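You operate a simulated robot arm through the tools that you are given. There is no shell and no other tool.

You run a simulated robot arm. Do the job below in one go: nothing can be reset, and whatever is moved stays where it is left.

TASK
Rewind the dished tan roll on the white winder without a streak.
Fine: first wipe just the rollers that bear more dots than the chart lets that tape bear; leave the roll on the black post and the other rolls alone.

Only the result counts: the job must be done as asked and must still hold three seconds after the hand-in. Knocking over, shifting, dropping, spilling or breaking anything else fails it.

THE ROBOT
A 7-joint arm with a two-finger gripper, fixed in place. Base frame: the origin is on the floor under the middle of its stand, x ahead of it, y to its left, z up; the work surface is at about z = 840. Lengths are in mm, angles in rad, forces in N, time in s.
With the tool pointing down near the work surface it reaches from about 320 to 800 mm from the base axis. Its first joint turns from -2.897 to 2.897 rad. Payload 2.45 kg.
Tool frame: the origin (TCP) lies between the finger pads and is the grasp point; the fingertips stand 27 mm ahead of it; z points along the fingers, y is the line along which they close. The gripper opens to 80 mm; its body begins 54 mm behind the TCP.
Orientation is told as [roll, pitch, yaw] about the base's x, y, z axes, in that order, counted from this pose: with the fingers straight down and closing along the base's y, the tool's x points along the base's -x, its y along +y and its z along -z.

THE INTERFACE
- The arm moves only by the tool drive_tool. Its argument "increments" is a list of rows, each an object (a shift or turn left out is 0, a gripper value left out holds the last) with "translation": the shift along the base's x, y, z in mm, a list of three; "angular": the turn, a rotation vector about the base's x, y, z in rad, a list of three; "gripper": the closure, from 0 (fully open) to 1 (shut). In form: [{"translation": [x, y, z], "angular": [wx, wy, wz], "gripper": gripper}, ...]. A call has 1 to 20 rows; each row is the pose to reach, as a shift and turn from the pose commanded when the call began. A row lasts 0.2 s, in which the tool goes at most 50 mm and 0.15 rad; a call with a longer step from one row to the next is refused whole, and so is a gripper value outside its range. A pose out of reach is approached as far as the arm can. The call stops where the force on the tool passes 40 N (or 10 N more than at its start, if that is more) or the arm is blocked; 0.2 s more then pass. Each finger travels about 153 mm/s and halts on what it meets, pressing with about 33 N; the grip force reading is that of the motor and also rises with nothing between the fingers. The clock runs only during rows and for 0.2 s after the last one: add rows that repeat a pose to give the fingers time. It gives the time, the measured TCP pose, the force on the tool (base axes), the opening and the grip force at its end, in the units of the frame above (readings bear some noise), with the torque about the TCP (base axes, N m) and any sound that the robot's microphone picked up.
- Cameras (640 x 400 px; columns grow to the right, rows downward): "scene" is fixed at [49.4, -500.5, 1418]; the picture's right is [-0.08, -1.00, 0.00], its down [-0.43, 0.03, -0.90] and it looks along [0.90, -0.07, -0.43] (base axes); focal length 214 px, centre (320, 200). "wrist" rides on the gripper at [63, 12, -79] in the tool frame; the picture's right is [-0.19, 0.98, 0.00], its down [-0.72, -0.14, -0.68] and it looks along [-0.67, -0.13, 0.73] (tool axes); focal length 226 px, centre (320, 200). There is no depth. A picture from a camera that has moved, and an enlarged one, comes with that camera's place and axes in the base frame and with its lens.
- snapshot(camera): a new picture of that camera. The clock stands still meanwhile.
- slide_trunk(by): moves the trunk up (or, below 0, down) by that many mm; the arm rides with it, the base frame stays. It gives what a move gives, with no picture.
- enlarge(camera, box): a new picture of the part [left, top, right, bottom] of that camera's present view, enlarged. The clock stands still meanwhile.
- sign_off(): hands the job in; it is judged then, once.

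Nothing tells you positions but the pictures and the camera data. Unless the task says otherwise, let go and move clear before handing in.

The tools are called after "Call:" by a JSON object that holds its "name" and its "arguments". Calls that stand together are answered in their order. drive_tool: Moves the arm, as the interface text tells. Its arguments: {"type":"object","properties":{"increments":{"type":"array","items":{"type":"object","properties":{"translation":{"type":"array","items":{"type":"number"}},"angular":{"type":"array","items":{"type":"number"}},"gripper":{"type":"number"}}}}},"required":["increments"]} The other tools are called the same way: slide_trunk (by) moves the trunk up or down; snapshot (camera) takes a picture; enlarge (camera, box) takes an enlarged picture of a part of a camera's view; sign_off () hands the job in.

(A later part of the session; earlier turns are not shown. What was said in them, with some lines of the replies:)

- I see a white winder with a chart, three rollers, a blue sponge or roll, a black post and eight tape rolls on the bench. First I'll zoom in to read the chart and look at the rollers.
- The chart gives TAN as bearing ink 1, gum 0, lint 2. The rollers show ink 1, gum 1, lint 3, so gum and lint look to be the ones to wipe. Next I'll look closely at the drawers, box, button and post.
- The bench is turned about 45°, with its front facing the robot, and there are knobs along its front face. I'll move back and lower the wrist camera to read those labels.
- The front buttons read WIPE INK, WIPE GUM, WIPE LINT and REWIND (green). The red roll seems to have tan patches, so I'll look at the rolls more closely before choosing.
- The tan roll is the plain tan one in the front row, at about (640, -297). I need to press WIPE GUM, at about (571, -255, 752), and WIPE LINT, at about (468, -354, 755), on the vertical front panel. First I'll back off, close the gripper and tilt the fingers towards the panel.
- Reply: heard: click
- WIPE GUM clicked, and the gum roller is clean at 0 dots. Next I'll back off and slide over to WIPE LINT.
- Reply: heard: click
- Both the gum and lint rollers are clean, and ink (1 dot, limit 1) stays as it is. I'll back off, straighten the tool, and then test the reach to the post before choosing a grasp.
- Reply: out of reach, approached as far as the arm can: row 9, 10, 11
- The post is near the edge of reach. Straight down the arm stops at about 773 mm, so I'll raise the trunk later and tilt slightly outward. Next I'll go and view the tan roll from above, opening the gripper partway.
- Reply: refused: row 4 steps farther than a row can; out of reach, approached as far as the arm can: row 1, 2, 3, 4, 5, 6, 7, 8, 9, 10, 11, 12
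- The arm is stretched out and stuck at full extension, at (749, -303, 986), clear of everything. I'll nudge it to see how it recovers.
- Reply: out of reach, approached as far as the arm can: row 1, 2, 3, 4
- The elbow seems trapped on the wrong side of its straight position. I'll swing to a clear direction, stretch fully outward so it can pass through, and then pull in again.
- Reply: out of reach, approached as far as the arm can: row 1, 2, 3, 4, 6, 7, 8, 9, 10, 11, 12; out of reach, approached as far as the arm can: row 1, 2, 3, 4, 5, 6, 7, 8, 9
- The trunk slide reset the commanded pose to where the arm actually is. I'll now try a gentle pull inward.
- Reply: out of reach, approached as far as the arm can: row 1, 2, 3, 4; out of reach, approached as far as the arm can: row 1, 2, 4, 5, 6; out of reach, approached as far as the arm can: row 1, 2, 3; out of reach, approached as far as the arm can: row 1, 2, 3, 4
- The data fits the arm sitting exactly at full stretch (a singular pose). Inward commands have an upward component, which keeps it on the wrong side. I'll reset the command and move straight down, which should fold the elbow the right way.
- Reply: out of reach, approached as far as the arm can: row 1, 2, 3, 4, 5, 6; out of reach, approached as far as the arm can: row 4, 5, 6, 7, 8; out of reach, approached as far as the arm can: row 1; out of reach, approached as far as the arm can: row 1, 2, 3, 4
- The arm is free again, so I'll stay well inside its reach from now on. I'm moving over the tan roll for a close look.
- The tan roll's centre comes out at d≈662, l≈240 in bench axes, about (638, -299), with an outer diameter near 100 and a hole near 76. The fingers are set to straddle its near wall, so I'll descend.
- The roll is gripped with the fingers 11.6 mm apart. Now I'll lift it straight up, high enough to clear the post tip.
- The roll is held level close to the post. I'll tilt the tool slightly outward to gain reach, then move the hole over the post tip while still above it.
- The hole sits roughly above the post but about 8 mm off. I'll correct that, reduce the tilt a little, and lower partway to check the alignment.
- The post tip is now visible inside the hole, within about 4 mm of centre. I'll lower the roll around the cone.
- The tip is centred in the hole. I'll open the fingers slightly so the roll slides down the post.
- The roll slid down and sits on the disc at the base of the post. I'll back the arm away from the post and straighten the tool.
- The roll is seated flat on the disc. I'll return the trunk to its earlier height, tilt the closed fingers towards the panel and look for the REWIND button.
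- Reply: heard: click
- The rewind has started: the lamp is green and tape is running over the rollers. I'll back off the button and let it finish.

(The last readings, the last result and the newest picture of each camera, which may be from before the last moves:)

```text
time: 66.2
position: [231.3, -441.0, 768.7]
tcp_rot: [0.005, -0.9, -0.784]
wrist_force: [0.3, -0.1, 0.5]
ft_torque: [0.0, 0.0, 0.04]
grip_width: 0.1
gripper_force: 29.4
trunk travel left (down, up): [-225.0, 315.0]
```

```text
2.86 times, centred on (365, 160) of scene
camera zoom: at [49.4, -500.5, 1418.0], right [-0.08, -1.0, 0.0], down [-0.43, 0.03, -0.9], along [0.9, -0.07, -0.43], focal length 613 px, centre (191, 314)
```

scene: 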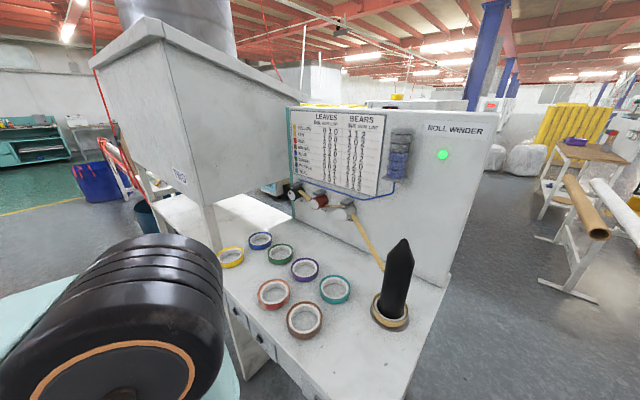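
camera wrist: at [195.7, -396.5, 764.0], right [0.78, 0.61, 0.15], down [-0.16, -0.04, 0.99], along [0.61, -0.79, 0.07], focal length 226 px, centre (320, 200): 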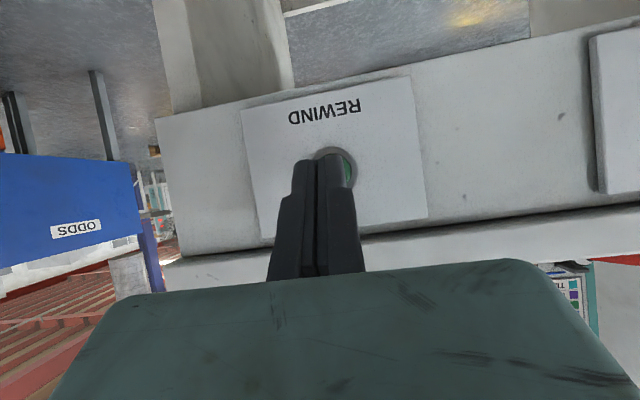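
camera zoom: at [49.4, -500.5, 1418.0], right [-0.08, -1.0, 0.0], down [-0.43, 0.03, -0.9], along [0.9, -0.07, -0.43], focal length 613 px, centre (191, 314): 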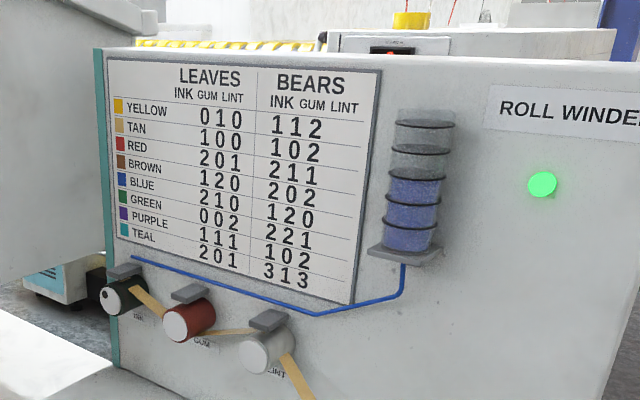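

Still rewinding. I'll move the arm up to a clear, neutral pose while it runs.

Call:
{"name": "drive_tool", "arguments": {"increments": [{"translation": [0, 0, 30]}, {"translation": [0, 0, 65], "angular": [0.1, 0.1, 0]}, {"translation": [0, 0, 100], "angular": [0.2, 0.2, 0]}, {"translation": [0, 0, 135], "angular": [0.3, 0.3, 0]}, {"translation": [0, 0, 170], "angular": [0.4, 0.4, 0]}, {"translation": [0, 0, 205], "angular": [0.5, 0.5, 0]}, {"translation": [0, 0, 240], "angular": [0.58, 0.58, 0]}, {"translation": [0, 0, 270], "angular": [0.6364, 0.6364, 0]}, {"translation": [10, 20, 290], "angular": [0.6364, 0.6364, 0]}, {"translation": [20, 40, 310], "angular": [0.6364, 0.6364, 0]}, {"translation": [30, 60, 330], "angular": [0.6364, 0.6364, 0]}, {"translation": [30, 60, 330], "angular": [0.6364, 0.6364, 0]}, {"translation": [30, 60, 330], "angular": [0.6364, 0.6364, 0]}, {"translation": [30, 60, 330], "angular": [0.6364, 0.6364, 0]}]}}

Call:
{"name": "snapshot", "arguments": {"camera": "scene"}}

Call:
{"name": "enlarge", "arguments": {"camera": "scene", "box": [275, 90, 455, 230]}}

Call:
{"name": "enlarge", "arguments": {"camera": "scene", "box": [350, 230, 430, 350]}}

```text
time: 69.2
position: [262.8, -379.1, 1098.6]
tcp_rot: [0.003, 0.0, -0.784]
wrist_force: [-0.2, 0.4, 0.3]
ft_torque: [-0.02, 0.03, -0.03]
grip_width: 0.0
gripper_force: 29.6
trunk travel left (down, up): [-225.0, 315.0]
```

```text
taken
```

scene: 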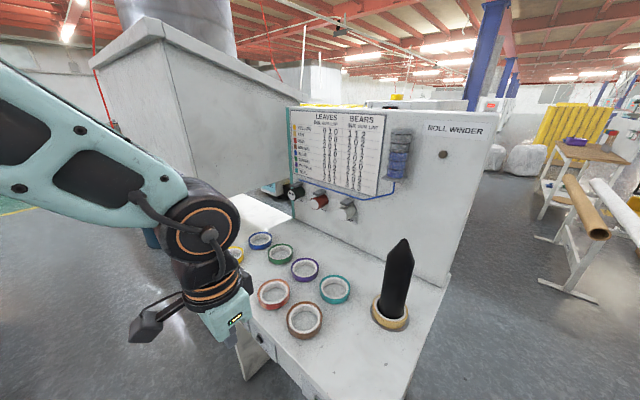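

```text
2.86 times, centred on (365, 160) of scene
camera zoom: at [49.4, -500.5, 1418.0], right [-0.08, -1.0, 0.0], down [-0.43, 0.03, -0.9], along [0.9, -0.07, -0.43], focal length 613 px, centre (191, 314)
```

zoom: 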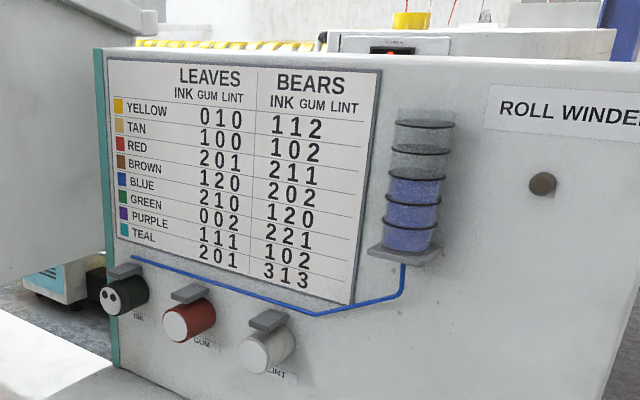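

```text
3.33 times, centred on (390, 290) of scene
camera zoom: at [49.4, -500.5, 1418.0], right [-0.08, -1.0, 0.0], down [-0.43, 0.03, -0.9], along [0.9, -0.07, -0.43], focal length 715 px, centre (87, -100)
```

zoom: 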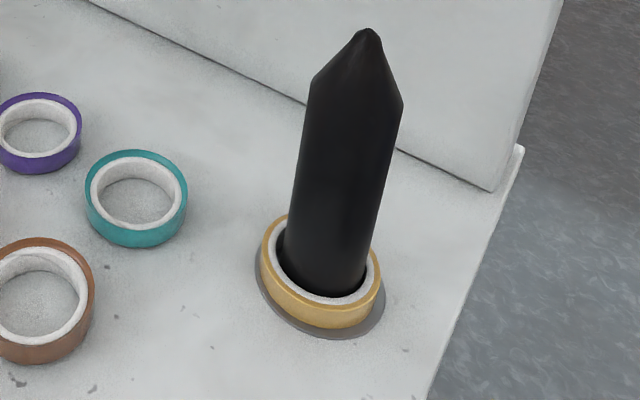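

The rewind has finished: the lamp is off and the tan roll on the post is now flush, with no streak on the side I can see. I wiped only gum and lint. The ink roller's second dot is the one tan leaves behind. The other rolls are where they were and the arm is clear, so I'm handing in.

Call:
{"name": "sign_off", "arguments": {}}

```text
The job is handed in.
```

The tan roll is rewound and left on the black post. Its edge is now flush and I can see no streak, though the cameras only showed one side of it.

- **Wiping:** the chart lets tan bear ink 1, gum 0 and lint 2, and the rollers showed ink 1, gum 1 and lint 3. I wiped only gum and lint, once each, and both came clean. I left ink alone.
- **Rewind:** I put the roll on the post and pressed REWIND once. It ran and stopped by itself. The ink roller now shows 2 dots, because the chart says tan leaves one ink dot.
- **Other rolls:** I touched none of them. Those in the last view hadn't moved; the arm partly hid the yellow one.
- **Arm:** it locked up once at full stretch, before I picked up the roll, and I worked it free without touching anything. It finished clear of the bench.
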